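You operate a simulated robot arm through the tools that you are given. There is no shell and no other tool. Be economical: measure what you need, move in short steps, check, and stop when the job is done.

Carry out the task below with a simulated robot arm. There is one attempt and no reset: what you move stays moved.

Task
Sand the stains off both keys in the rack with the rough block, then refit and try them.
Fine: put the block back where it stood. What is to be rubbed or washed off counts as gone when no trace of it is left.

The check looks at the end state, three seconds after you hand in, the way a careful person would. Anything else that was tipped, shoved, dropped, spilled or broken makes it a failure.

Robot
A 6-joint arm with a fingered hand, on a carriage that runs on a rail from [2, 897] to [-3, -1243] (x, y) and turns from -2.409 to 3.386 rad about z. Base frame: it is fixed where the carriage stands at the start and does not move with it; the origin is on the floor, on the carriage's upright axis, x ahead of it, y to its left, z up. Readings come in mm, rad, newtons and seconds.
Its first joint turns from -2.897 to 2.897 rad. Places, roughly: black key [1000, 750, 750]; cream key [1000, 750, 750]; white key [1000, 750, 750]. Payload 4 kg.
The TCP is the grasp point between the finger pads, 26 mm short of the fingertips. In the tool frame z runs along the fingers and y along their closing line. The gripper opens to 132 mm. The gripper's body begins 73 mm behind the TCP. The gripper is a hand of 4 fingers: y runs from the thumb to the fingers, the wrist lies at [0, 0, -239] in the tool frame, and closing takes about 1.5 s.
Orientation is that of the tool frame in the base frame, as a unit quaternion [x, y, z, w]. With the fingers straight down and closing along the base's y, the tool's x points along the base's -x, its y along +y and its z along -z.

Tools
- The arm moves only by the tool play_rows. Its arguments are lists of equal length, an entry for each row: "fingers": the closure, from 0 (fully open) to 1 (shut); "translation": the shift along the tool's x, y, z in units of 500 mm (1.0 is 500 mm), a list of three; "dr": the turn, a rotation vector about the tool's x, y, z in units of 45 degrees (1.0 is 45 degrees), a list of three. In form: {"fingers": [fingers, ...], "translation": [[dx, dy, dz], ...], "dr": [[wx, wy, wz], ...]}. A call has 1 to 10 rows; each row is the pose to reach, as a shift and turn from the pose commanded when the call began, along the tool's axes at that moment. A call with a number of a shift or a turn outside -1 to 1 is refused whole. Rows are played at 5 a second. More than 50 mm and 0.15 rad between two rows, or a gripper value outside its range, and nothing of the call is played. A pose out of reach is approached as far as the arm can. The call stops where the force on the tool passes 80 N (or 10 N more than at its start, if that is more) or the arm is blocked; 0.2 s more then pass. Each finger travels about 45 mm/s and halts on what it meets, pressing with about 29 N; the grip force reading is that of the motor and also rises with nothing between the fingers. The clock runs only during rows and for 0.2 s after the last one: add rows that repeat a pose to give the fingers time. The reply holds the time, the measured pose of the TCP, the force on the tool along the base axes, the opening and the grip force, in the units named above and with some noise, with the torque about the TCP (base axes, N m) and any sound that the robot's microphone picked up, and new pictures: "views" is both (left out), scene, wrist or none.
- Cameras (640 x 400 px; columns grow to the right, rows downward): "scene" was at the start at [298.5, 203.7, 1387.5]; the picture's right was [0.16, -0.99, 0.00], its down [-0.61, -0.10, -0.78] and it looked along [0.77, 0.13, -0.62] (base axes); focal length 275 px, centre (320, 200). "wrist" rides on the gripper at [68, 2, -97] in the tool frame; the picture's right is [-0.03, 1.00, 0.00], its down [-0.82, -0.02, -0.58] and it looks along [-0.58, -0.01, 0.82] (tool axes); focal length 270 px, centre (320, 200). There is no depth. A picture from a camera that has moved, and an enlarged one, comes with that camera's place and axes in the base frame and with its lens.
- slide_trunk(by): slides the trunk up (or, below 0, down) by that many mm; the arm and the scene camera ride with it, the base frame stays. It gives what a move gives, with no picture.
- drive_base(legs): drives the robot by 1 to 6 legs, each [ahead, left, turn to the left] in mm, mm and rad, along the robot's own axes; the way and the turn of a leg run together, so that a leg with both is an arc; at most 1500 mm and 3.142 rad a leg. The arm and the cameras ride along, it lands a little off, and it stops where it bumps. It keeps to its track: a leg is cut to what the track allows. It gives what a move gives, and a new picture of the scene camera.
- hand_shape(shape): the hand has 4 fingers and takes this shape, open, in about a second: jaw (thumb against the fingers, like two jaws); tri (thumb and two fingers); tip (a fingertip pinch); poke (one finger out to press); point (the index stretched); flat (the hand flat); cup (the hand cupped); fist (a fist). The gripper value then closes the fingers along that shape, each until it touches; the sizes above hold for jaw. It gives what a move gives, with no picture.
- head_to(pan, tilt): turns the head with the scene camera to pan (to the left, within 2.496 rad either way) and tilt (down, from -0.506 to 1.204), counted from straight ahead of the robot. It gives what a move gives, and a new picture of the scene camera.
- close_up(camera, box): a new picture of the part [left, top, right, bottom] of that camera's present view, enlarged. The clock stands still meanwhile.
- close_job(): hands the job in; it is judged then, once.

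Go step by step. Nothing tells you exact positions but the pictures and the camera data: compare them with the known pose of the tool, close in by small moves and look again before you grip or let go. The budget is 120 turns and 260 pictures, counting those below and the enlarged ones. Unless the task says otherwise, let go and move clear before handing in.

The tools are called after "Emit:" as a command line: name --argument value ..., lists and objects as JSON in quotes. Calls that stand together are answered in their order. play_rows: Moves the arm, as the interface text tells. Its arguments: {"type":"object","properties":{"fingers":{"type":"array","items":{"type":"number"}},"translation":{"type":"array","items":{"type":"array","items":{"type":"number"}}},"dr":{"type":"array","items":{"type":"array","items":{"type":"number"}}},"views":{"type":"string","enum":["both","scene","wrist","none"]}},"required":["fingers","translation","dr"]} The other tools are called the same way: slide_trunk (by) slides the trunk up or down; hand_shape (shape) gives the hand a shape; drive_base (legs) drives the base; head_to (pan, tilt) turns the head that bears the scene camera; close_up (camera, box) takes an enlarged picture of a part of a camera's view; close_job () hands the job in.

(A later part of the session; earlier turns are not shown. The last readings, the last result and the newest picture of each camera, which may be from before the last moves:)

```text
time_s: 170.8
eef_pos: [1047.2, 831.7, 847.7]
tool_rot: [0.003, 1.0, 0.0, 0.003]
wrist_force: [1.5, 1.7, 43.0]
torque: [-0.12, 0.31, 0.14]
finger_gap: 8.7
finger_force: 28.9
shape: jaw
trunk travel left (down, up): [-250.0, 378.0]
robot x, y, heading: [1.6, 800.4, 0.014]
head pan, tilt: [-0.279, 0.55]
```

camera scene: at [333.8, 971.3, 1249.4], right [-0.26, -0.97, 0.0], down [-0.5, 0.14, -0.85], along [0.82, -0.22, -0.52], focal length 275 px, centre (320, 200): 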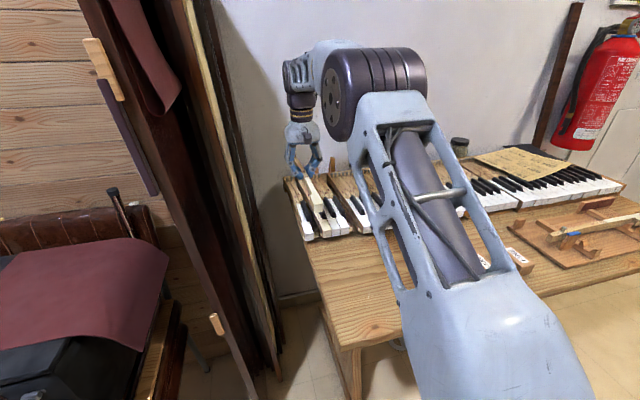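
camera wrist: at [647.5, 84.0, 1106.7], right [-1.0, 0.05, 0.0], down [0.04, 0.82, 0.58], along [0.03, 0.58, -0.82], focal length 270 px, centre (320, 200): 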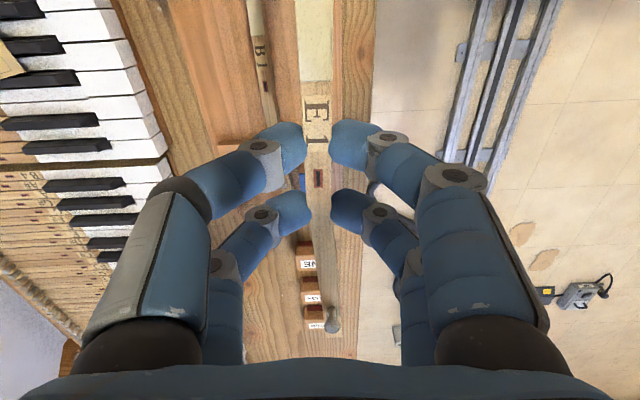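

Firm contact at z≈848. I'll back off and look.

Emit:
play_rows --fingers '[0.98, 0.98]' --translation '[[0, 0, -0.006], [0, 0, -0.008]]' --dr '[[0, 0, 0], [0, 0, 0]]' --views "wrist"

Emit:
close_up --camera "scene" --box '[282, 178, 330, 208]'

Emit:
close_up --camera "wrist" --box '[240, 130, 400, 230]'

Emit:
close_up --camera "scene" --box '[285, 205, 349, 245]'

```text
time_s: 171.4
eef_pos: [1047.3, 831.0, 847.5]
tool_rot: [0.003, 1.0, 0.0, -0.001]
wrist_force: [7.2, 1.2, 21.5]
torque: [-0.07, -0.12, 0.12]
finger_gap: 8.2
finger_force: 28.7
shape: jaw
trunk travel left (down, up): [-250.0, 378.0]
robot x, y, heading: [4.0, 803.4, 0.009]
head pan, tilt: [-0.279, 0.55]
camera wrist: at [977.9, 832.8, 944.0], right [0.03, 1.0, 0.0], down [0.82, -0.03, 0.58], along [0.58, -0.02, -0.82], focal length 270 px, centre (320, 200)
```

wrist: 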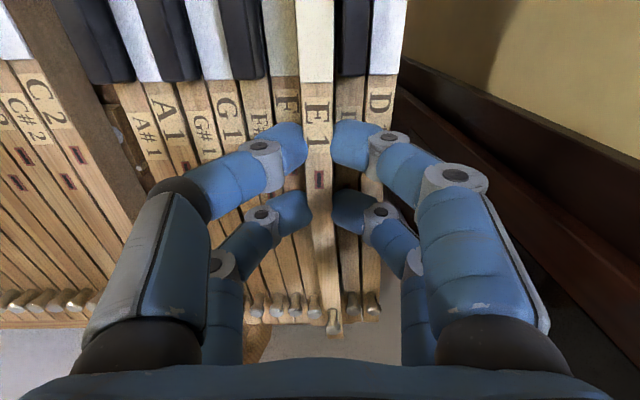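

```text
13.33 times, centred on (306, 193) of scene
camera zoom: at [333.1, 971.2, 1249.6], right [-0.26, -0.97, 0.0], down [-0.5, 0.14, -0.85], along [0.82, -0.22, -0.52], focal length 3663 px, centre (507, 293)
```

zoom: 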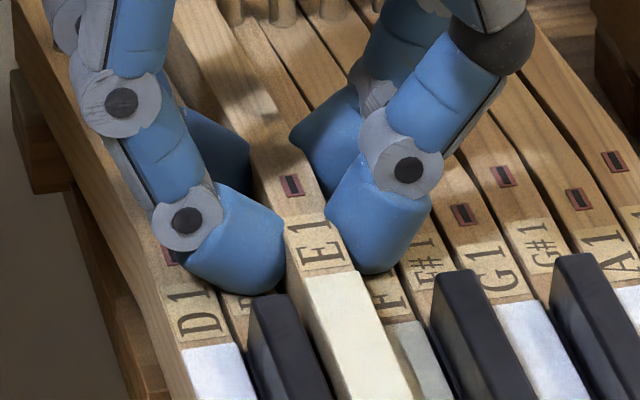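

```text
4.00 times, centred on (320, 180) of wrist
camera zoom: at [977.9, 832.8, 944.0], right [0.03, 1.0, 0.0], down [0.82, -0.03, 0.58], along [0.58, -0.02, -0.82], focal length 1081 px, centre (320, 280)
```

zoom: 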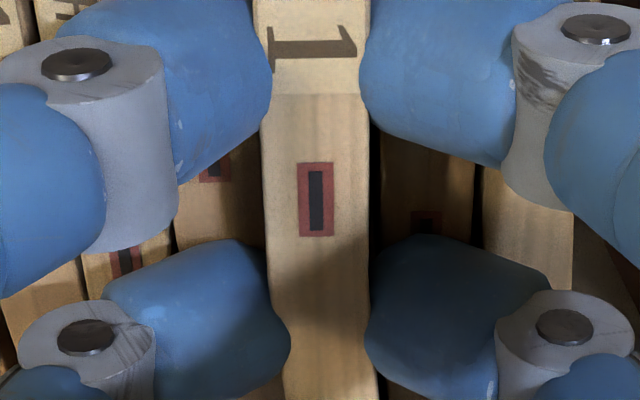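

```text
10.00 times, centred on (317, 225) of scene
camera zoom: at [333.1, 971.2, 1249.6], right [-0.26, -0.97, 0.0], down [-0.5, 0.14, -0.85], along [0.82, -0.22, -0.52], focal length 2747 px, centre (350, -50)
```

zoom: 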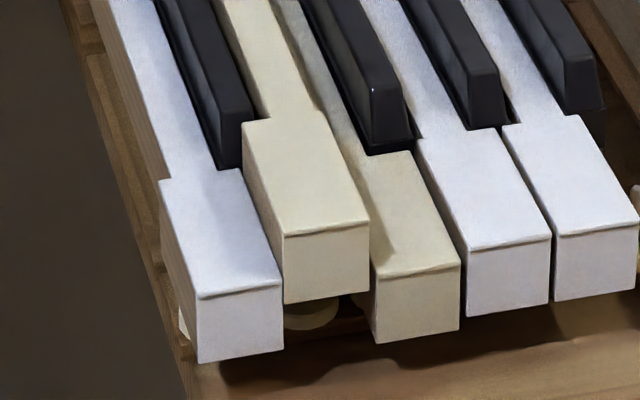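

F1 dips under a fingertip, so the fingers limit the descent; the pin already passed the level where it was catching. I'll unload, then open wide so the key drops the last ~15 mm onto its pins.

Emit:
play_rows --fingers '[0.98, 0.98]' --translation '[[0, 0, -0.003], [0, 0, -0.003]]' --dr '[[0, 0, 0], [0, 0, 0]]' --views "none"

Emit:
play_rows --fingers '[0.98, 0.98]' --translation '[[0, 0.002, 0], [0, 0.002, 0]]' --dr '[[0, 0, 0], [0, 0, 0]]' --views "none"

Emit:
play_rows --fingers '[0.98, 0.98]' --translation '[[0, -0.004, 0], [0, -0.004, 0]]' --dr '[[0, 0, 0], [0, 0, 0]]' --views "none"

Emit:
play_rows --fingers '[0.98, 0.98]' --translation '[[0, 0.002, 0], [0, 0.002, 0]]' --dr '[[0, 0, 0], [0, 0, 0]]' --views "none"

```text
time_s: 172.1
eef_pos: [1046.8, 830.5, 848.1]
tool_rot: [0.003, 1.0, -0.001, -0.002]
wrist_force: [8.0, -1.6, 6.6]
torque: [-0.07, -0.2, 0.05]
finger_gap: 8.4
finger_force: 28.5
shape: jaw
trunk travel left (down, up): [-250.0, 378.0]
robot x, y, heading: [3.6, 801.6, 0.02]
head pan, tilt: [-0.279, 0.55]
```

```text
time_s: 172.7
eef_pos: [1046.7, 831.4, 848.1]
tool_rot: [0.003, 1.0, -0.001, -0.002]
wrist_force: [3.2, -2.1, 0.1]
torque: [-0.05, -0.06, 0.05]
finger_gap: 8.0
finger_force: 28.6
shape: jaw
trunk travel left (down, up): [-250.0, 378.0]
robot x, y, heading: [2.7, 799.4, 0.015]
head pan, tilt: [-0.279, 0.55]
```

```text
time_s: 173.2
eef_pos: [1047.9, 830.6, 847.5]
tool_rot: [0.003, 1.0, 0.0, -0.001]
wrist_force: [-0.3, 1.8, -0.2]
torque: [0.08, 0.02, 0.08]
finger_gap: 8.0
finger_force: 28.5
shape: jaw
trunk travel left (down, up): [-250.0, 378.0]
robot x, y, heading: [-1.7, 800.6, 0.022]
head pan, tilt: [-0.279, 0.55]
```

```text
time_s: 173.8
eef_pos: [1048.3, 831.8, 850.0]
tool_rot: [0.004, 1.0, 0.0, -0.001]
wrist_force: [0.0, 1.3, -0.7]
torque: [0.02, 0.04, 0.04]
finger_gap: 8.1
finger_force: 28.8
shape: jaw
trunk travel left (down, up): [-250.0, 378.0]
robot x, y, heading: [2.3, 801.7, 0.019]
head pan, tilt: [-0.279, 0.55]
```

Moving either way now meets side force from both sides, so the key is captured on its pin. Opening.

Emit:
play_rows --fingers '[0.75, 0.7, 0.7, 0.7, 0.7]' --translation '[[0, 0, 0], [0, 0, 0], [0, 0, 0], [0, 0, 0], [0, 0, 0]]' --dr '[[0, 0, 0], [0, 0, 0], [0, 0, 0], [0, 0, 0], [0, 0, 0]]' --views "wrist"

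Emit:
close_up --camera "scene" --box '[270, 165, 366, 225]'

Emit:
close_up --camera "scene" --box '[285, 205, 349, 245]'

```text
time_s: 175.1
eef_pos: [1048.2, 830.1, 850.4]
tool_rot: [0.004, 1.0, 0.001, -0.002]
wrist_force: [1.1, -2.8, 2.3]
torque: [-0.02, 0.01, 0.0]
finger_gap: 38.7
finger_force: 0.1
shape: jaw
trunk travel left (down, up): [-250.0, 378.0]
robot x, y, heading: [-0.4, 799.9, 0.021]
head pan, tilt: [-0.279, 0.55]
camera wrist: at [978.7, 832.5, 945.4], right [0.03, 1.0, 0.0], down [0.82, -0.03, 0.58], along [0.58, -0.02, -0.82], focal length 270 px, centre (320, 200)
```

wrist: 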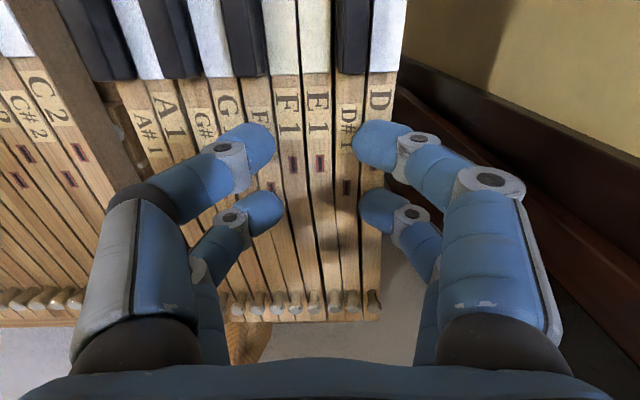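

```text
6.67 times, centred on (318, 195) of scene
camera zoom: at [333.7, 971.1, 1249.5], right [-0.26, -0.97, 0.0], down [-0.5, 0.14, -0.85], along [0.82, -0.22, -0.52], focal length 1832 px, centre (333, 233)
```

zoom: 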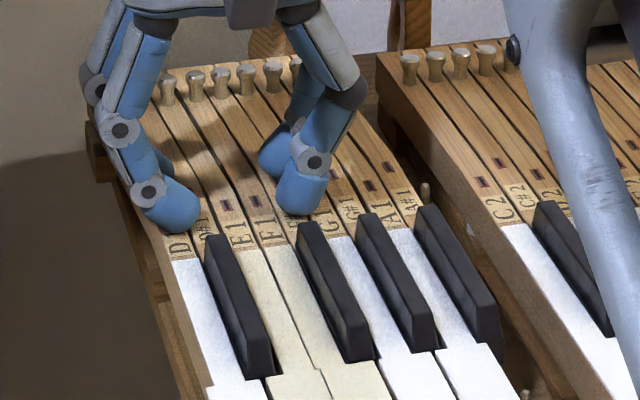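

```text
10.00 times, centred on (317, 225) of scene
camera zoom: at [333.7, 971.1, 1249.5], right [-0.26, -0.97, 0.0], down [-0.5, 0.14, -0.85], along [0.82, -0.22, -0.52], focal length 2747 px, centre (350, -50)
```

zoom: 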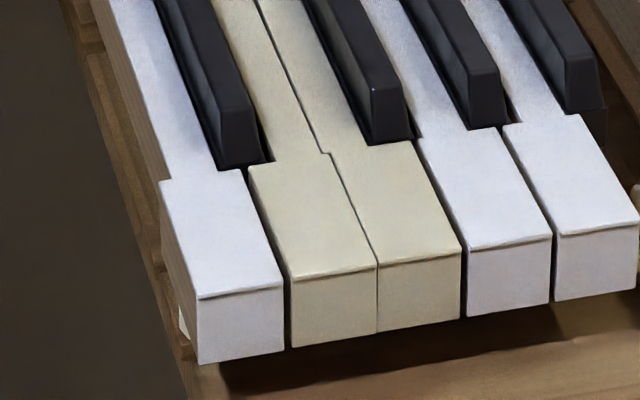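

E1 has dropped perfectly into place, level with its neighbours. Now I'll raise clear and go fetch B1.

Emit:
play_rows --fingers '[0.7, 0.7, 0.7, 0.7, 0.7, 0.7, 0.7, 0.7, 0.7, 0.7]' --translation '[[0, 0, -0.04], [0, 0, -0.12], [0, 0, -0.2], [0.09, 0, -0.24], [0.18, 0, -0.26], [0.27, 0, -0.28], [0.36, 0, -0.3], [0.45, 0, -0.3], [0.54, 0, -0.3], [0.63, 0, -0.3]]' --dr '[[0, 0, 0], [0, 0, 0], [0, 0, 0], [0, 0, 0], [0, 0, 0], [0, 0, 0], [0, 0, 0], [0, 0, 0], [0, 0, 0], [0, 0, 0]]' --views "none"

Emit:
drive_base --legs '[[0, -965, 0]]'

Emit:
play_rows --fingers '[0.7, 0.7, 0.7, 0.7, 0.7, 0.7, 0.7, 0.7]' --translation '[[0, 0.08, 0], [0, 0.16, 0], [0, 0.24, 0], [0, 0.32, 0], [0, 0.4, 0], [0, 0.48, 0], [0, 0.56, 0], [0, 0.6, 0]]' --dr '[[0, 0, -0.14], [0, 0, -0.28], [0, 0, -0.42], [0, 0, -0.56], [0, 0, -0.7], [0, 0, -0.84], [0, 0, -0.97], [0, 0, -0.97]]' --views "none"

Emit:
play_rows --fingers '[0.7, 0.7, 0.7, 0.7, 0.7, 0.7, 0.7, 0.7]' --translation '[[0, 0, 0.02], [0, 0, 0.04], [0, 0, 0.06], [0, 0, 0.08], [0, 0, 0.1], [0, 0, 0.1], [0, 0, 0.1], [0, 0, 0.1]]' --dr '[[0, 0, -0.14], [0, 0, -0.28], [0, 0, -0.42], [0, 0, -0.56], [0, 0, -0.7], [0, 0, -0.84], [0, 0, -0.98], [0, 0, -0.98]]' --views "wrist"

Emit:
head_to --pan 0.15 --tilt 0.65

```text
time_s: 177.2
eef_pos: [732.8, 832.4, 999.4]
tool_rot: [0.003, 1.0, -0.001, -0.001]
wrist_force: [-0.1, 0.0, -0.9]
torque: [0.01, 0.03, -0.01]
finger_gap: 39.3
finger_force: 0.2
shape: jaw
trunk travel left (down, up): [-250.0, 378.0]
robot x, y, heading: [4.6, 802.5, 0.012]
head pan, tilt: [-0.279, 0.55]
```

```text
time_s: 182.3
eef_pos: [732.6, -138.9, 1000.6]
tool_rot: [0.007, 1.0, 0.001, -0.001]
wrist_force: [-0.5, 0.1, -0.5]
torque: [0.0, 0.02, -0.02]
finger_gap: 39.1
finger_force: 0.0
shape: jaw
trunk travel left (down, up): [-250.0, 378.0]
robot x, y, heading: [5.5, -165.2, 0.009]
head pan, tilt: [-0.279, 0.55]
camera scene: at [332.9, 3.1, 1249.4], right [-0.27, -0.96, 0.0], down [-0.5, 0.14, -0.85], along [0.82, -0.23, -0.52], focal length 275 px, centre (320, 200)
```

scene: 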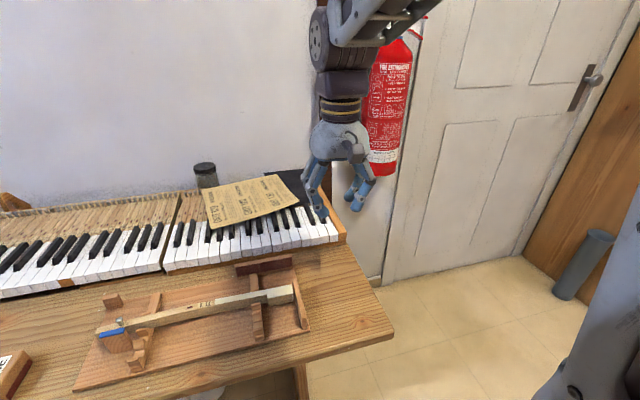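

```text
time_s: 184.1
eef_pos: [735.6, 161.4, 1003.3]
tool_rot: [-0.366, 0.931, 0.0, -0.001]
wrist_force: [0.0, -0.8, 0.5]
torque: [-0.02, 0.01, 0.0]
finger_gap: 39.4
finger_force: 0.1
shape: jaw
trunk travel left (down, up): [-250.0, 378.0]
robot x, y, heading: [-0.4, -162.4, 0.011]
head pan, tilt: [-0.279, 0.55]
```

```text
time_s: 185.9
eef_pos: [736.3, 161.8, 950.1]
tool_rot: [-0.688, 0.725, 0.0, -0.001]
wrist_force: [0.6, 0.2, -0.1]
torque: [-0.01, -0.03, 0.01]
finger_gap: 39.1
finger_force: 0.1
shape: jaw
trunk travel left (down, up): [-250.0, 378.0]
robot x, y, heading: [2.3, -165.1, 0.01]
head pan, tilt: [-0.279, 0.55]
camera wrist: at [728.8, 93.0, 1046.1], right [-1.0, 0.08, 0.0], down [0.06, 0.81, 0.58], along [0.04, 0.58, -0.82], focal length 270 px, centre (320, 200)
```

wrist: 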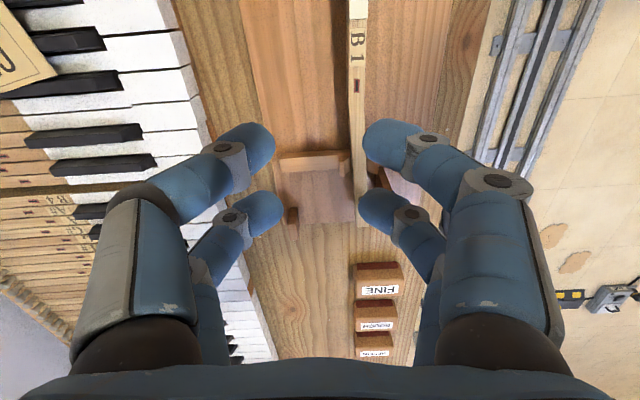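

```text
time_s: 186.8
eef_pos: [734.3, 161.1, 949.8]
tool_rot: [-0.688, 0.726, 0.001, -0.001]
wrist_force: [0.5, -0.2, 0.8]
torque: [-0.02, 0.02, 0.01]
finger_gap: 39.4
finger_force: 0.1
shape: jaw
trunk travel left (down, up): [-250.0, 378.0]
robot x, y, heading: [-4.1, -162.9, 0.007]
head pan, tilt: [0.15, 0.649]
camera scene: at [332.0, 40.8, 1240.7], right [0.16, -0.99, 0.0], down [-0.6, -0.1, -0.8], along [0.79, 0.13, -0.6], focal length 275 px, centre (320, 200)
```

scene: 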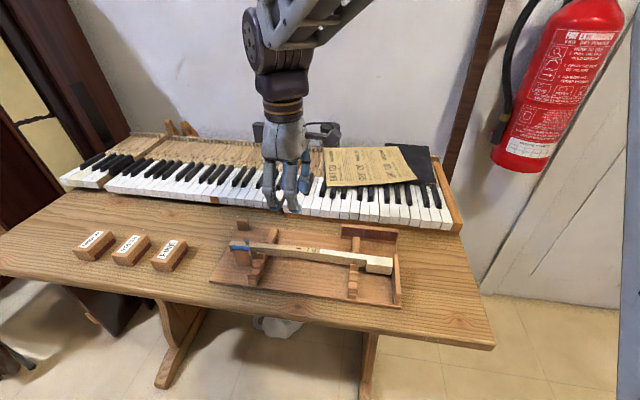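

I'll align yaw with the key and come down above B1's mortise near (704.5, 143).

Emit:
play_rows --fingers '[0.7, 0.7, 0.7, 0.7, 0.7]' --translation '[[0.02, 0.03, 0.04], [0.04, 0.059, 0.08], [0.04, 0.059, 0.12], [0.04, 0.059, 0.14], [0.04, 0.059, 0.14]]' --dr '[[0, 0, -0.03], [0, 0, -0.067], [0, 0, -0.067], [0, 0, -0.067], [0, 0, -0.067]]' --views "none"

Emit:
close_up --camera "wrist" --box '[200, 60, 440, 210]'

Emit:
close_up --camera "wrist" --box '[220, 0, 420, 125]'

```text
time_s: 188.0
eef_pos: [703.7, 144.0, 879.7]
tool_rot: [-0.707, 0.708, 0.0, -0.001]
wrist_force: [0.5, 0.1, -0.1]
torque: [-0.02, 0.01, 0.02]
finger_gap: 39.3
finger_force: 0.1
shape: jaw
trunk travel left (down, up): [-250.0, 378.0]
robot x, y, heading: [3.3, -167.2, 0.01]
head pan, tilt: [0.15, 0.649]
```

```text
2.67 times, centred on (320, 135) of wrist
camera zoom: at [701.6, 74.6, 975.4], right [-1.0, 0.03, 0.0], down [0.02, 0.82, 0.58], along [0.01, 0.58, -0.82], focal length 721 px, centre (320, 373)
```

zoom: 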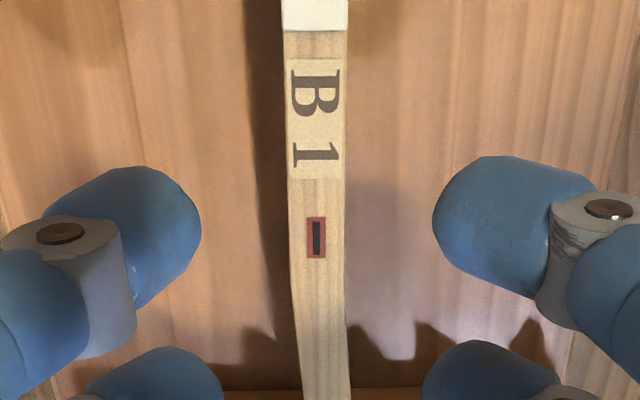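

```text
3.20 times, centred on (320, 62) of wrist
camera zoom: at [701.6, 74.6, 975.4], right [-1.0, 0.03, 0.0], down [0.02, 0.82, 0.58], along [0.01, 0.58, -0.82], focal length 865 px, centre (320, 640)
```

zoom: 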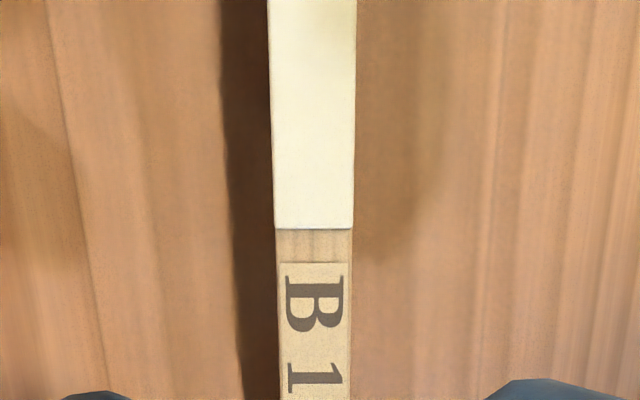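

B1 is centred and parallel. Down to the same grip height and close.

Emit:
play_rows --fingers '[0.7, 0.7, 0.7, 0.75, 0.8, 0.85, 0.9, 0.95, 0.98, 0.98]' --translation '[[0.001, 0, 0.03], [0.001, 0, 0.06], [0.001, 0, 0.0784], [0.001, 0, 0.0784], [0.001, 0, 0.0784], [0.001, 0, 0.0784], [0.001, 0, 0.0784], [0.001, 0, 0.0784], [0.001, 0, 0.0784], [0.001, 0, 0.0784]]' --dr '[[0, 0, 0], [0, 0, 0], [0, 0, 0], [0, 0, 0], [0, 0, 0], [0, 0, 0], [0, 0, 0], [0, 0, 0], [0, 0, 0], [0, 0, 0]]' --views "none"

Emit:
close_up --camera "wrist" --box '[200, 60, 440, 210]'

```text
time_s: 190.2
eef_pos: [704.5, 142.9, 840.4]
tool_rot: [-0.707, 0.707, 0.001, -0.001]
wrist_force: [0.2, -1.0, -0.6]
torque: [-0.04, -0.03, 0.02]
finger_gap: 7.1
finger_force: 29.0
shape: jaw
trunk travel left (down, up): [-250.0, 378.0]
robot x, y, heading: [0.0, -167.8, 0.011]
head pan, tilt: [0.15, 0.649]
```

```text
2.67 times, centred on (320, 135) of wrist
camera zoom: at [701.6, 74.1, 936.7], right [-1.0, 0.03, 0.0], down [0.02, 0.82, 0.58], along [0.01, 0.58, -0.82], focal length 721 px, centre (320, 373)
```

zoom: 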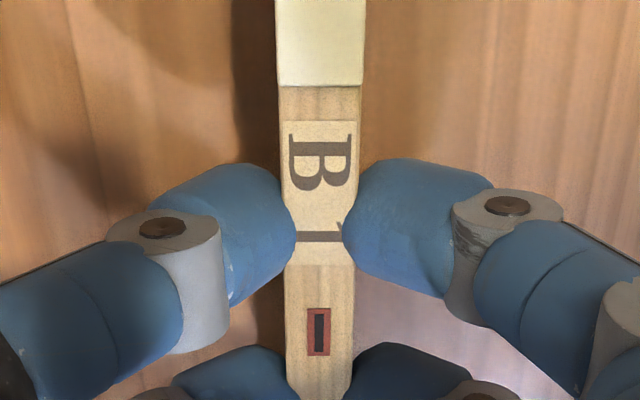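

Good grip. Lift, turn and carry B1 to its slot.

Emit:
play_rows --fingers '[0.98, 0.98, 0.98, 0.98, 0.98, 0.98]' --translation '[[0, 0, -0.02], [0, 0, -0.08], [0, 0, -0.16], [0, 0, -0.24], [0, 0, -0.32], [0, 0, -0.34]]' --dr '[[0, 0, 0], [0, 0, 0], [0, 0, 0], [0, 0, 0], [0, 0, 0], [0, 0, 0]]' --views "wrist"

Emit:
play_rows --fingers '[0.98, 0.98, 0.98, 0.98, 0.98, 0.98, 0.98, 0.98]' --translation '[[0, 0, 0], [0, 0, 0], [0, 0, 0], [0, 0, 0], [0, 0, 0], [0, 0, 0], [0, 0, 0], [0, 0, 0]]' --dr '[[0, 0, 0.14], [0, 0, 0.28], [0, 0, 0.42], [0, 0, 0.56], [0, 0, 0.7], [0, 0, 0.84], [0, 0, 1.0], [0, 0, 1.0]]' --views "none"

Emit:
play_rows --fingers '[0.98, 0.98, 0.98, 0.98, 0.98, 0.98, 0.98, 0.98]' --translation '[[0, 0, 0], [0, 0, 0], [0, 0, 0], [0, 0, 0], [0, 0, 0], [0, 0, 0], [0, 0, 0], [0, 0, 0]]' --dr '[[0, 0, 0.14], [0, 0, 0.28], [0, 0, 0.42], [0, 0, 0.56], [0, 0, 0.7], [0, 0, 0.84], [0, 0, 1.0], [0, 0, 1.0]]' --views "none"

Emit:
play_rows --fingers '[0.98, 0.98, 0.98, 0.98, 0.98, 0.98, 0.98, 0.98]' --translation '[[0, -0.08, 0], [0, -0.16, 0], [0, -0.24, 0], [0, -0.32, 0], [0, -0.4, 0], [0, -0.48, 0], [0, -0.56, 0], [0, -0.62, 0]]' --dr '[[0, 0, 0], [0, 0, 0], [0, 0, 0], [0, 0, 0], [0, 0, 0], [0, 0, 0], [0, 0, 0], [0, 0, 0]]' --views "none"

Emit:
drive_base --legs '[[0, 920, 0]]'

```text
time_s: 191.6
eef_pos: [703.8, 141.3, 1012.9]
tool_rot: [0.707, -0.707, -0.001, 0.001]
wrist_force: [0.3, 0.9, -1.0]
torque: [-0.01, 0.0, 0.0]
finger_gap: 6.7
finger_force: 28.9
shape: jaw
trunk travel left (down, up): [-250.0, 378.0]
robot x, y, heading: [-2.4, -167.0, 0.012]
head pan, tilt: [0.15, 0.649]
camera wrist: at [700.7, 73.4, 1108.9], right [-1.0, 0.03, 0.0], down [0.02, 0.82, 0.58], along [0.01, 0.58, -0.82], focal length 270 px, centre (320, 200)
```

wrist: 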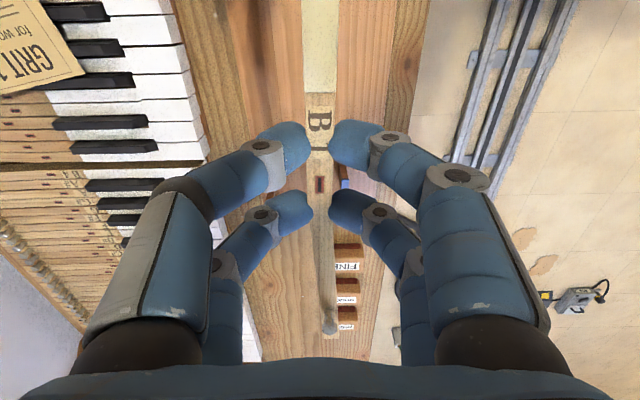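

```text
time_s: 193.4
eef_pos: [705.1, 140.8, 1009.9]
tool_rot: [-0.382, 0.924, -0.001, -0.001]
wrist_force: [-0.5, 0.4, -0.6]
torque: [-0.04, -0.01, 0.01]
finger_gap: 6.8
finger_force: 28.8
shape: jaw
trunk travel left (down, up): [-250.0, 378.0]
robot x, y, heading: [-3.4, -167.8, 0.01]
head pan, tilt: [0.15, 0.649]
```

```text
time_s: 195.2
eef_pos: [703.6, 140.4, 1010.9]
tool_rot: [0.0, 1.0, 0.0, -0.001]
wrist_force: [0.8, 0.3, -0.6]
torque: [-0.01, 0.03, -0.02]
finger_gap: 6.6
finger_force: 29.3
shape: jaw
trunk travel left (down, up): [-250.0, 378.0]
robot x, y, heading: [-2.1, -166.2, 0.013]
head pan, tilt: [0.15, 0.649]
```

```text
time_s: 197.0
eef_pos: [704.5, -168.6, 1010.9]
tool_rot: [0.0, 1.0, 0.0, -0.001]
wrist_force: [0.1, 0.1, -0.3]
torque: [-0.01, 0.04, 0.0]
finger_gap: 6.8
finger_force: 29.4
shape: jaw
trunk travel left (down, up): [-250.0, 378.0]
robot x, y, heading: [2.7, -165.4, 0.006]
head pan, tilt: [0.15, 0.649]
```

```text
time_s: 201.8
eef_pos: [705.0, 754.1, 1010.9]
tool_rot: [0.005, 1.0, 0.0, -0.001]
wrist_force: [0.0, -0.7, -0.8]
torque: [0.0, 0.05, 0.03]
finger_gap: 6.7
finger_force: 29.4
shape: jaw
trunk travel left (down, up): [-250.0, 378.0]
robot x, y, heading: [3.0, 763.2, -0.001]
head pan, tilt: [0.15, 0.649]
camera scene: at [335.8, 968.1, 1240.6], right [0.15, -0.99, 0.0], down [-0.6, -0.09, -0.8], along [0.79, 0.12, -0.6], focal length 275 px, centre (320, 200)
```

scene: 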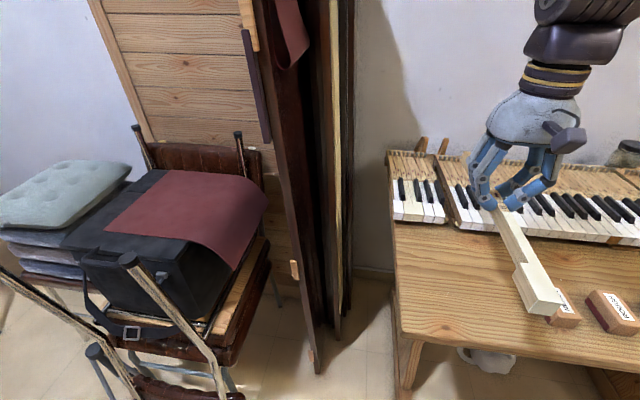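

Emit:
play_rows --fingers '[0.98, 0.98, 0.98, 0.98, 0.98, 0.98, 0.98, 0.98, 0.98, 0.98]' --translation '[[-0.08, -0.003, 0], [-0.16, -0.006, 0], [-0.24, -0.009, 0.03], [-0.32, -0.012, 0.06], [-0.4, -0.015, 0.09], [-0.48, -0.018, 0.12], [-0.56, -0.021, 0.15], [-0.62, -0.024, 0.18], [-0.677, -0.027, 0.2], [-0.677, -0.027, 0.2]]' --dr '[[0, 0, 0], [0, 0, 0], [0, 0, 0], [0, 0, 0], [0, 0, 0], [0, 0, 0], [0, 0, 0], [0, 0, 0], [0, 0, 0], [0, 0, 0]]' --views "wrist"

Emit:
head_to --pan -0.33 --tilt 0.55

Emit:
close_up --camera "wrist" --box '[220, 0, 420, 125]'

Emit:
close_up --camera "wrist" --box '[240, 130, 400, 230]'

```text
time_s: 204.0
eef_pos: [1043.3, 739.1, 911.1]
tool_rot: [0.004, 1.0, 0.0, -0.001]
wrist_force: [0.4, -0.5, -0.9]
torque: [-0.03, 0.04, -0.02]
finger_gap: 6.4
finger_force: 29.2
shape: jaw
trunk travel left (down, up): [-250.0, 378.0]
robot x, y, heading: [3.0, 764.5, -0.0]
head pan, tilt: [0.15, 0.649]
camera wrist: at [974.8, 741.5, 1006.8], right [0.03, 1.0, 0.0], down [0.82, -0.03, 0.58], along [0.58, -0.02, -0.82], focal length 270 px, centre (320, 200)
```

wrist: 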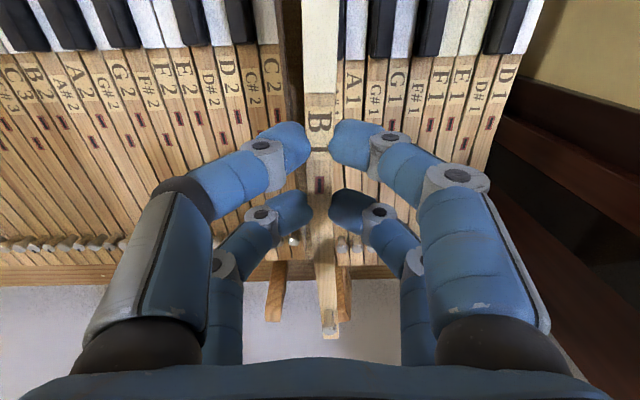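

```text
time_s: 205.0
eef_pos: [1043.9, 739.0, 911.4]
tool_rot: [0.005, 1.0, 0.0, -0.001]
wrist_force: [0.8, -0.8, -0.5]
torque: [-0.01, 0.01, -0.01]
finger_gap: 6.8
finger_force: 29.0
shape: jaw
trunk travel left (down, up): [-250.0, 378.0]
robot x, y, heading: [-0.5, 763.8, 0.0]
head pan, tilt: [-0.33, 0.55]
camera scene: at [335.0, 926.1, 1249.4], right [-0.32, -0.95, 0.0], down [-0.49, 0.17, -0.85], along [0.81, -0.28, -0.52], focal length 275 px, centre (320, 200)
```

scene: 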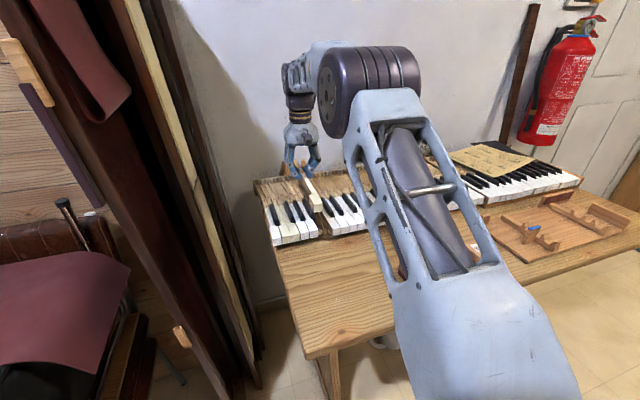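

```text
3.20 times, centred on (320, 62) of wrist
camera zoom: at [974.6, 741.5, 1006.8], right [0.03, 1.0, 0.0], down [0.82, -0.03, 0.58], along [0.58, -0.02, -0.82], focal length 865 px, centre (320, 640)
```

zoom: 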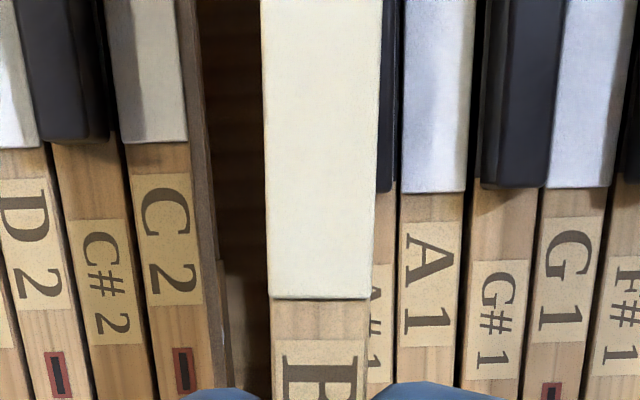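

```text
4.00 times, centred on (320, 180) of wrist
camera zoom: at [974.6, 741.5, 1006.8], right [0.03, 1.0, 0.0], down [0.82, -0.03, 0.58], along [0.58, -0.02, -0.82], focal length 1081 px, centre (320, 280)
```

zoom: 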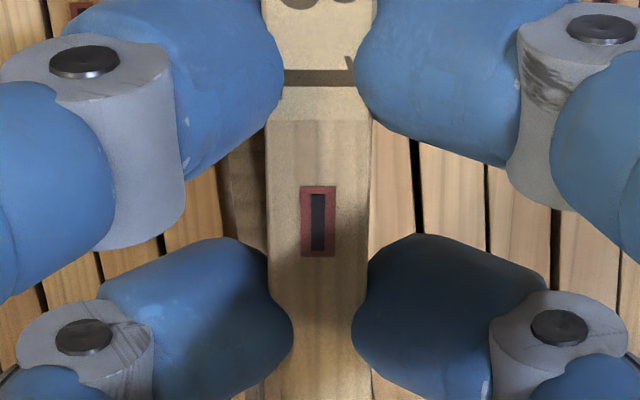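

I'll apply the estimated correction (y −2.2 mm, slight yaw), lower, and check against the slot in both views.

Emit:
play_rows --fingers '[0.98, 0.98, 0.98, 0.98]' --translation '[[0, -0.0044, 0.02], [0, -0.0044, 0.05], [0, -0.0044, 0.066], [0, -0.0044, 0.066]]' --dr '[[0, 0, -0.022], [0, 0, -0.022], [0, 0, -0.022], [0, 0, -0.022]]' --views "scene"

Emit:
close_up --camera "wrist" --box '[220, 0, 420, 125]'

Emit:
close_up --camera "scene" --box '[275, 190, 355, 240]'

```text
time_s: 206.0
eef_pos: [1044.5, 738.3, 877.7]
tool_rot: [-0.004, 1.0, 0.001, -0.001]
wrist_force: [-0.9, 0.1, -1.2]
torque: [-0.01, 0.01, 0.01]
finger_gap: 6.9
finger_force: 28.6
shape: jaw
trunk travel left (down, up): [-250.0, 378.0]
robot x, y, heading: [0.3, 762.6, 0.001]
head pan, tilt: [-0.33, 0.55]
camera scene: at [335.0, 926.0, 1249.4], right [-0.32, -0.95, 0.0], down [-0.49, 0.17, -0.85], along [0.81, -0.28, -0.52], focal length 275 px, centre (320, 200)
```

scene: 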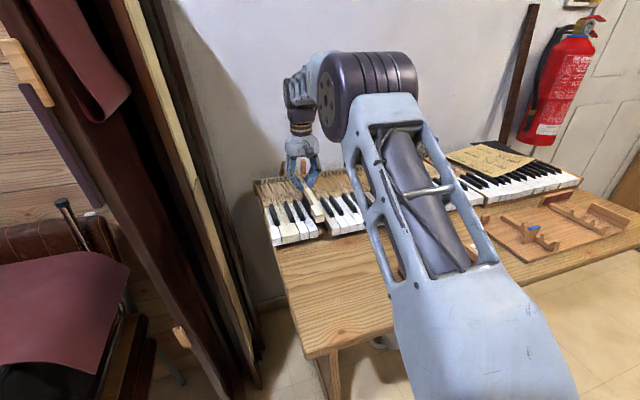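

```text
3.20 times, centred on (320, 62) of wrist
camera zoom: at [975.3, 737.8, 973.8], right [0.02, 1.0, 0.0], down [0.82, -0.01, 0.58], along [0.58, -0.01, -0.82], focal length 865 px, centre (320, 640)
```

zoom: 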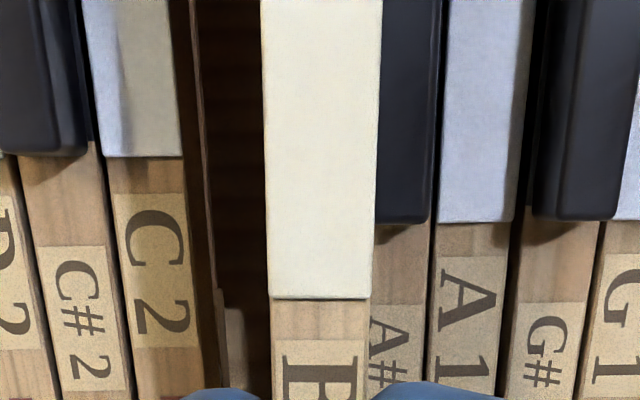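

```text
8.00 times, centred on (315, 215) of scene
camera zoom: at [335.0, 926.0, 1249.4], right [-0.32, -0.95, 0.0], down [-0.49, 0.17, -0.85], along [0.81, -0.28, -0.52], focal length 2198 px, centre (360, 80)
```

zoom: 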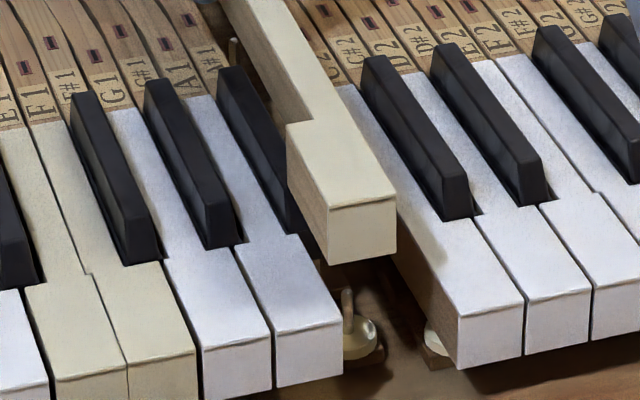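

The head needs to move about 6 mm toward −y and the label zone about 2 mm, so I'll rotate and shift accordingly, lowering a little.

Emit:
play_rows --fingers '[0.98, 0.98, 0.98, 0.98]' --translation '[[0, -0.0014, 0], [0, -0.0014, 0.01], [0, -0.0014, 0.02], [0, -0.0014, 0.02]]' --dr '[[0, 0, -0.02], [0, 0, -0.038], [0, 0, -0.038], [0, 0, -0.038]]' --views "none"

Emit:
close_up --camera "wrist" --box '[220, 0, 420, 125]'

Emit:
close_up --camera "scene" --box '[275, 190, 355, 240]'

```text
time_s: 207.0
eef_pos: [1043.4, 736.7, 867.1]
tool_rot: [-0.02, 1.0, -0.001, -0.001]
wrist_force: [0.3, 0.4, -0.8]
torque: [0.0, 0.02, -0.03]
finger_gap: 6.7
finger_force: 28.9
shape: jaw
trunk travel left (down, up): [-250.0, 378.0]
robot x, y, heading: [3.1, 766.8, 0.0]
head pan, tilt: [-0.33, 0.55]
```

```text
3.20 times, centred on (320, 62) of wrist
camera zoom: at [974.9, 735.2, 963.0], right [-0.01, 1.0, 0.0], down [0.82, 0.01, 0.58], along [0.58, 0.01, -0.82], focal length 865 px, centre (320, 640)
```

zoom: 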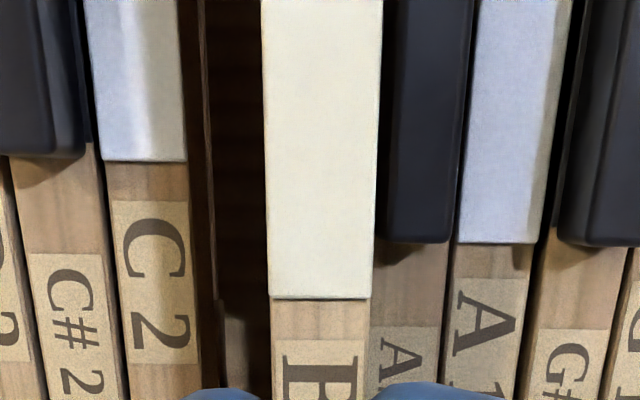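

```text
8.00 times, centred on (315, 215) of scene
camera zoom: at [335.0, 926.0, 1249.4], right [-0.32, -0.95, 0.0], down [-0.49, 0.17, -0.85], along [0.81, -0.28, -0.52], focal length 2198 px, centre (360, 80)
```

zoom: 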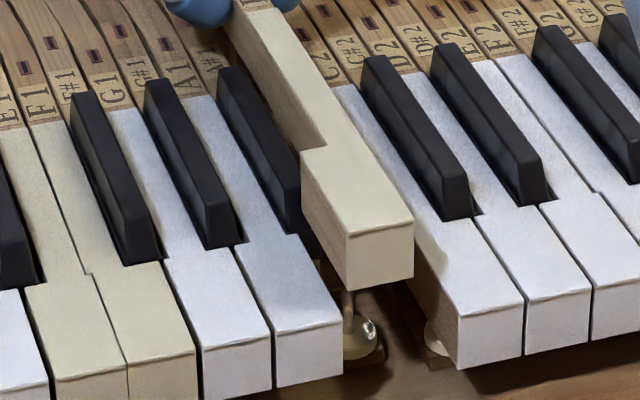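

Now aligned in both views. Lowering toward the pins.

Emit:
play_rows --fingers '[0.98, 0.98, 0.98]' --translation '[[0, 0, 0.01], [0, 0, 0.02], [0, 0, 0.022]]' --dr '[[0, 0, 0], [0, 0, 0], [0, 0, 0]]' --views "none"

Emit:
play_rows --fingers '[0.98, 0.98]' --translation '[[0, 0, 0.004], [0, 0, 0.006]]' --dr '[[0, 0, 0], [0, 0, 0]]' --views "none"

Emit:
close_up --camera "scene" --box '[275, 190, 355, 240]'

Emit:
close_up --camera "wrist" --box '[220, 0, 420, 125]'

```text
time_s: 207.8
eef_pos: [1044.8, 736.4, 855.9]
tool_rot: [-0.019, 1.0, -0.001, 0.0]
wrist_force: [-0.5, -2.0, 3.7]
torque: [-0.06, -0.05, -0.04]
finger_gap: 6.7
finger_force: 28.8
shape: jaw
trunk travel left (down, up): [-250.0, 378.0]
robot x, y, heading: [5.1, 764.1, -0.001]
head pan, tilt: [-0.33, 0.55]
```

```text
time_s: 208.4
eef_pos: [1043.6, 736.3, 853.9]
tool_rot: [-0.019, 1.0, 0.0, 0.0]
wrist_force: [0.3, -2.2, -0.5]
torque: [-0.06, 0.0, -0.07]
finger_gap: 6.7
finger_force: 29.2
shape: jaw
trunk travel left (down, up): [-250.0, 378.0]
robot x, y, heading: [0.9, 764.9, 0.001]
head pan, tilt: [-0.33, 0.55]
```

```text
8.00 times, centred on (315, 215) of scene
camera zoom: at [335.0, 926.0, 1249.4], right [-0.32, -0.95, 0.0], down [-0.49, 0.17, -0.85], along [0.81, -0.28, -0.52], focal length 2198 px, centre (360, 80)
```

zoom: 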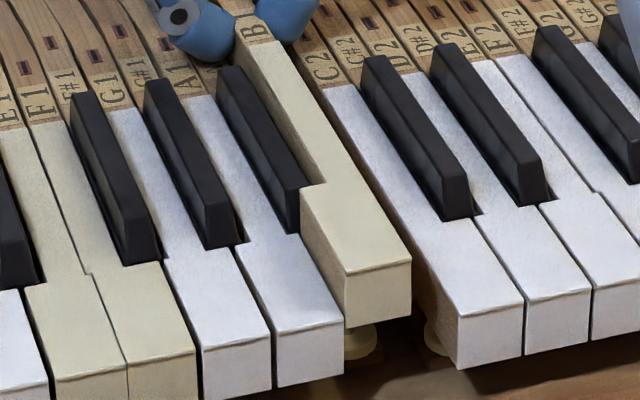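

```text
3.20 times, centred on (320, 62) of wrist
camera zoom: at [974.9, 734.8, 949.0], right [-0.01, 1.0, 0.0], down [0.82, 0.01, 0.58], along [0.58, 0.01, -0.82], focal length 865 px, centre (320, 640)
```

zoom: 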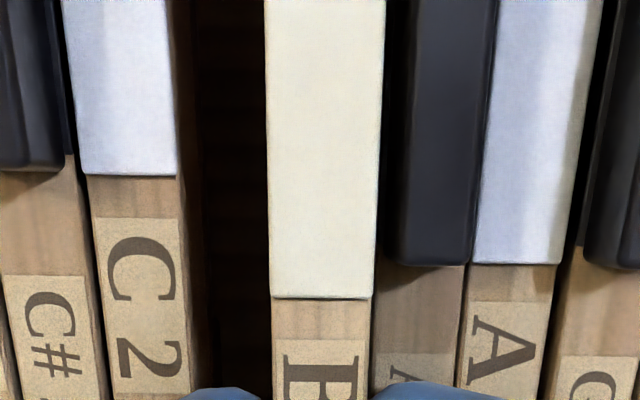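

The pin has been found (force dropped), with a light side load. Ease 0.8 mm toward −y and go a bit lower.

Emit:
play_rows --fingers '[0.98, 0.98]' --translation '[[0, -0.0016, 0], [0, -0.0016, 0.003]]' --dr '[[0, 0, 0], [0, 0, 0]]' --views "none"

Emit:
play_rows --fingers '[0.98, 0.98]' --translation '[[0, 0, 0.003], [0, 0, 0.004]]' --dr '[[0, 0, 0], [0, 0, 0]]' --views "none"

Emit:
close_up --camera "scene" --box '[275, 190, 355, 240]'

```text
time_s: 209.0
eef_pos: [1044.0, 735.4, 851.3]
tool_rot: [-0.019, 1.0, 0.0, -0.001]
wrist_force: [0.6, 0.5, -0.7]
torque: [-0.01, 0.02, 0.0]
finger_gap: 6.7
finger_force: 28.7
shape: jaw
trunk travel left (down, up): [-250.0, 378.0]
robot x, y, heading: [-0.1, 765.7, -0.001]
head pan, tilt: [-0.33, 0.55]
```

```text
time_s: 209.6
eef_pos: [1043.8, 735.0, 850.0]
tool_rot: [-0.019, 1.0, 0.0, 0.0]
wrist_force: [-0.9, -0.9, -0.6]
torque: [0.0, 0.1, 0.0]
finger_gap: 6.7
finger_force: 29.0
shape: jaw
trunk travel left (down, up): [-250.0, 378.0]
robot x, y, heading: [6.4, 766.7, -0.0]
head pan, tilt: [-0.33, 0.55]
```

```text
8.00 times, centred on (315, 215) of scene
camera zoom: at [335.0, 926.0, 1249.4], right [-0.32, -0.95, 0.0], down [-0.49, 0.17, -0.85], along [0.81, -0.28, -0.52], focal length 2198 px, centre (360, 80)
```

zoom: 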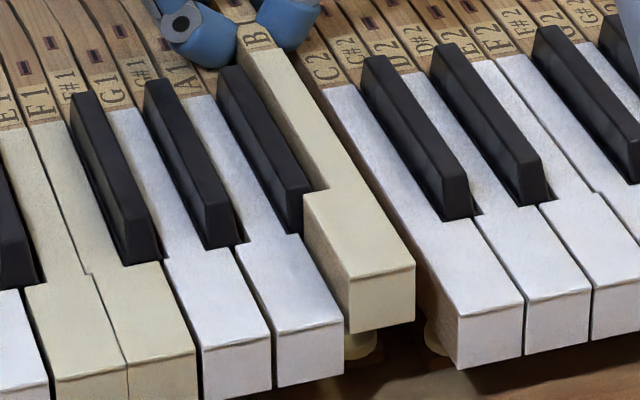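

Emit:
play_rows --fingers '[0.98, 0.98]' --translation '[[0, 0, 0.002], [0, 0, 0.003]]' --dr '[[0, 0, 0], [0, 0, 0]]' --views "none"

Emit:
play_rows --fingers '[0.98, 0.98]' --translation '[[0, -0.0025, 0], [0, -0.0025, 0]]' --dr '[[0, 0, 0], [0, 0, 0]]' --views "none"

Emit:
play_rows --fingers '[0.98, 0.98]' --translation '[[0, 0.002, 0], [0, 0.002, 0]]' --dr '[[0, 0, 0], [0, 0, 0]]' --views "none"

```text
time_s: 210.2
eef_pos: [1043.4, 736.1, 848.7]
tool_rot: [-0.019, 1.0, 0.0, -0.001]
wrist_force: [-3.6, 0.6, 1.8]
torque: [-0.02, 0.13, -0.01]
finger_gap: 7.0
finger_force: 28.7
shape: jaw
trunk travel left (down, up): [-250.0, 378.0]
robot x, y, heading: [-1.7, 767.3, -0.002]
head pan, tilt: [-0.33, 0.55]
```

```text
time_s: 210.8
eef_pos: [1044.3, 734.6, 848.0]
tool_rot: [-0.019, 1.0, 0.0, 0.0]
wrist_force: [-3.2, 2.2, 3.5]
torque: [0.1, 0.04, -0.01]
finger_gap: 6.8
finger_force: 29.2
shape: jaw
trunk travel left (down, up): [-250.0, 378.0]
robot x, y, heading: [0.8, 767.0, -0.001]
head pan, tilt: [-0.33, 0.55]
```

```text
time_s: 211.4
eef_pos: [1045.1, 734.7, 847.7]
tool_rot: [-0.02, 1.0, 0.0, -0.001]
wrist_force: [-3.2, 0.8, 3.0]
torque: [0.07, 0.1, 0.0]
finger_gap: 6.7
finger_force: 28.8
shape: jaw
trunk travel left (down, up): [-250.0, 378.0]
robot x, y, heading: [3.1, 769.1, 0.002]
head pan, tilt: [-0.33, 0.55]
```

The side force on the open side confirms the pin is in the mortise. I'll ease 0.8 mm toward −x and release.

Emit:
play_rows --fingers '[0.98, 0.98]' --translation '[[0.002, 0.0005, -0.002], [0.002, 0.0005, -0.002]]' --dr '[[0, 0, 0], [0, 0, 0]]' --views "none"

Emit:
play_rows --fingers '[0.75, 0.7, 0.7, 0.7, 0.7]' --translation '[[0, 0, 0], [0, 0, 0], [0, 0, 0], [0, 0, 0], [0, 0, 0]]' --dr '[[0, 0, 0], [0, 0, 0], [0, 0, 0], [0, 0, 0], [0, 0, 0]]' --views "wrist"

Emit:
close_up --camera "scene" --box '[275, 190, 355, 240]'

```text
time_s: 212.0
eef_pos: [1042.9, 735.3, 848.9]
tool_rot: [-0.018, 1.0, 0.0, 0.0]
wrist_force: [0.0, -0.6, -0.9]
torque: [-0.02, 0.01, -0.01]
finger_gap: 6.8
finger_force: 28.8
shape: jaw
trunk travel left (down, up): [-250.0, 378.0]
robot x, y, heading: [-0.1, 764.7, -0.002]
head pan, tilt: [-0.33, 0.55]
```

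```text
time_s: 213.2
eef_pos: [1044.1, 734.8, 849.2]
tool_rot: [-0.02, 1.0, 0.001, -0.001]
wrist_force: [-0.4, -1.7, 1.4]
torque: [-0.01, 0.01, 0.03]
finger_gap: 38.9
finger_force: 0.0
shape: jaw
trunk travel left (down, up): [-250.0, 378.0]
robot x, y, heading: [0.3, 760.2, -0.004]
head pan, tilt: [-0.33, 0.55]
camera wrist: at [974.0, 734.2, 945.1], right [-0.01, 1.0, 0.0], down [0.82, 0.01, 0.58], along [0.58, 0.01, -0.82], focal length 270 px, centre (320, 200)
```

wrist: 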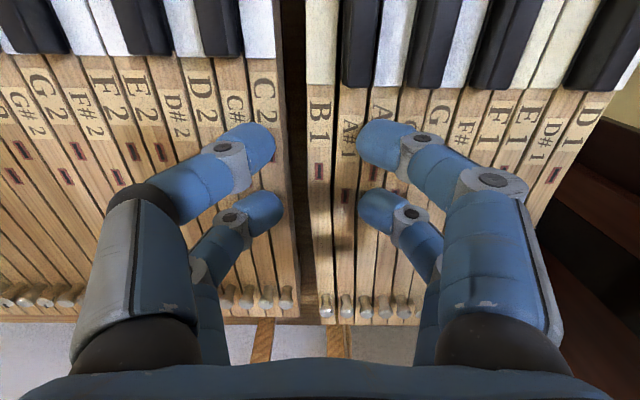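

```text
8.00 times, centred on (315, 215) of scene
camera zoom: at [334.9, 926.0, 1249.5], right [-0.32, -0.95, 0.0], down [-0.49, 0.17, -0.85], along [0.81, -0.28, -0.52], focal length 2198 px, centre (360, 80)
```

zoom: 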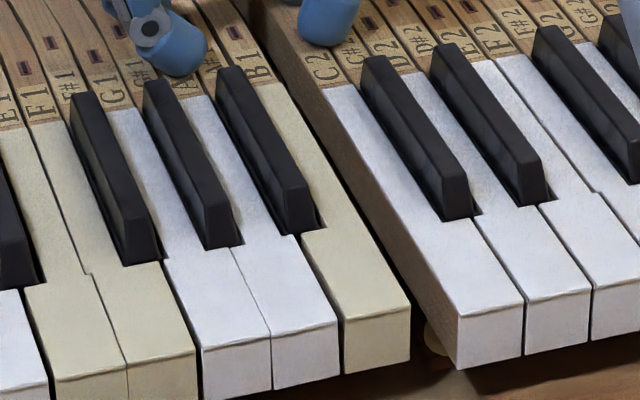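

B1 is seated too. Now to try the keys: raise, move over the heads and form the poke shape.

Emit:
play_rows --fingers '[0.7, 0.7, 0.7, 0.7, 0.7, 0.7, 0.7]' --translation '[[0, 0, -0.04], [0, 0, -0.12], [0, 0, -0.2], [0.08, 0, -0.24], [0.16, 0, -0.24], [0.24, 0, -0.24], [0.3, 0, -0.24]]' --dr '[[0, 0, 0], [0, 0, 0], [0, 0, 0], [0, 0, 0], [0, 0, 0], [0, 0, 0], [0, 0, 0.05]]' --views "none"

Emit:
hand_shape --shape "poke"

Emit:
close_up --camera "wrist" --box '[0, 0, 640, 400]'

Emit:
close_up --camera "scene" --box '[220, 110, 412, 230]'

```text
time_s: 214.8
eef_pos: [894.3, 729.0, 971.7]
tool_rot: [0.0, 1.0, -0.001, -0.001]
wrist_force: [1.0, 0.3, -0.1]
torque: [0.02, 0.01, -0.01]
finger_gap: 39.2
finger_force: 0.0
shape: jaw
trunk travel left (down, up): [-250.0, 378.0]
robot x, y, heading: [3.4, 766.1, 0.003]
head pan, tilt: [-0.33, 0.55]
```

```text
time_s: 215.7
eef_pos: [894.4, 729.0, 972.0]
tool_rot: [0.0, 1.0, 0.001, -0.001]
wrist_force: [-0.1, 0.2, -1.2]
torque: [0.01, -0.02, 0.01]
finger_gap: 0.0
finger_force: 0.1
shape: poke
trunk travel left (down, up): [-250.0, 378.0]
robot x, y, heading: [0.6, 767.1, 0.0]
head pan, tilt: [-0.33, 0.55]
```

```text
1.00 times, centred on (320, 200) of wrist (not enlarged: the box is as wide or as high as the picture)
camera zoom: at [825.8, 730.7, 1067.3], right [0.03, 1.0, 0.0], down [0.82, -0.02, 0.58], along [0.58, -0.02, -0.82], focal length 270 px, centre (320, 200)
```

zoom: 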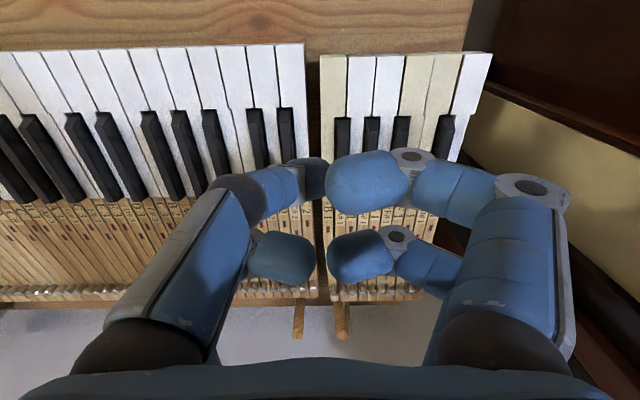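

```text
3.33 times, centred on (316, 170) of scene
camera zoom: at [335.0, 926.1, 1249.4], right [-0.32, -0.95, 0.0], down [-0.49, 0.17, -0.85], along [0.81, -0.28, -0.52], focal length 916 px, centre (333, 300)
```

zoom: 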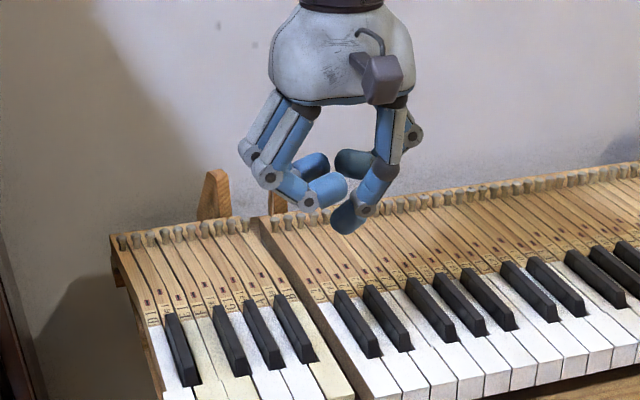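

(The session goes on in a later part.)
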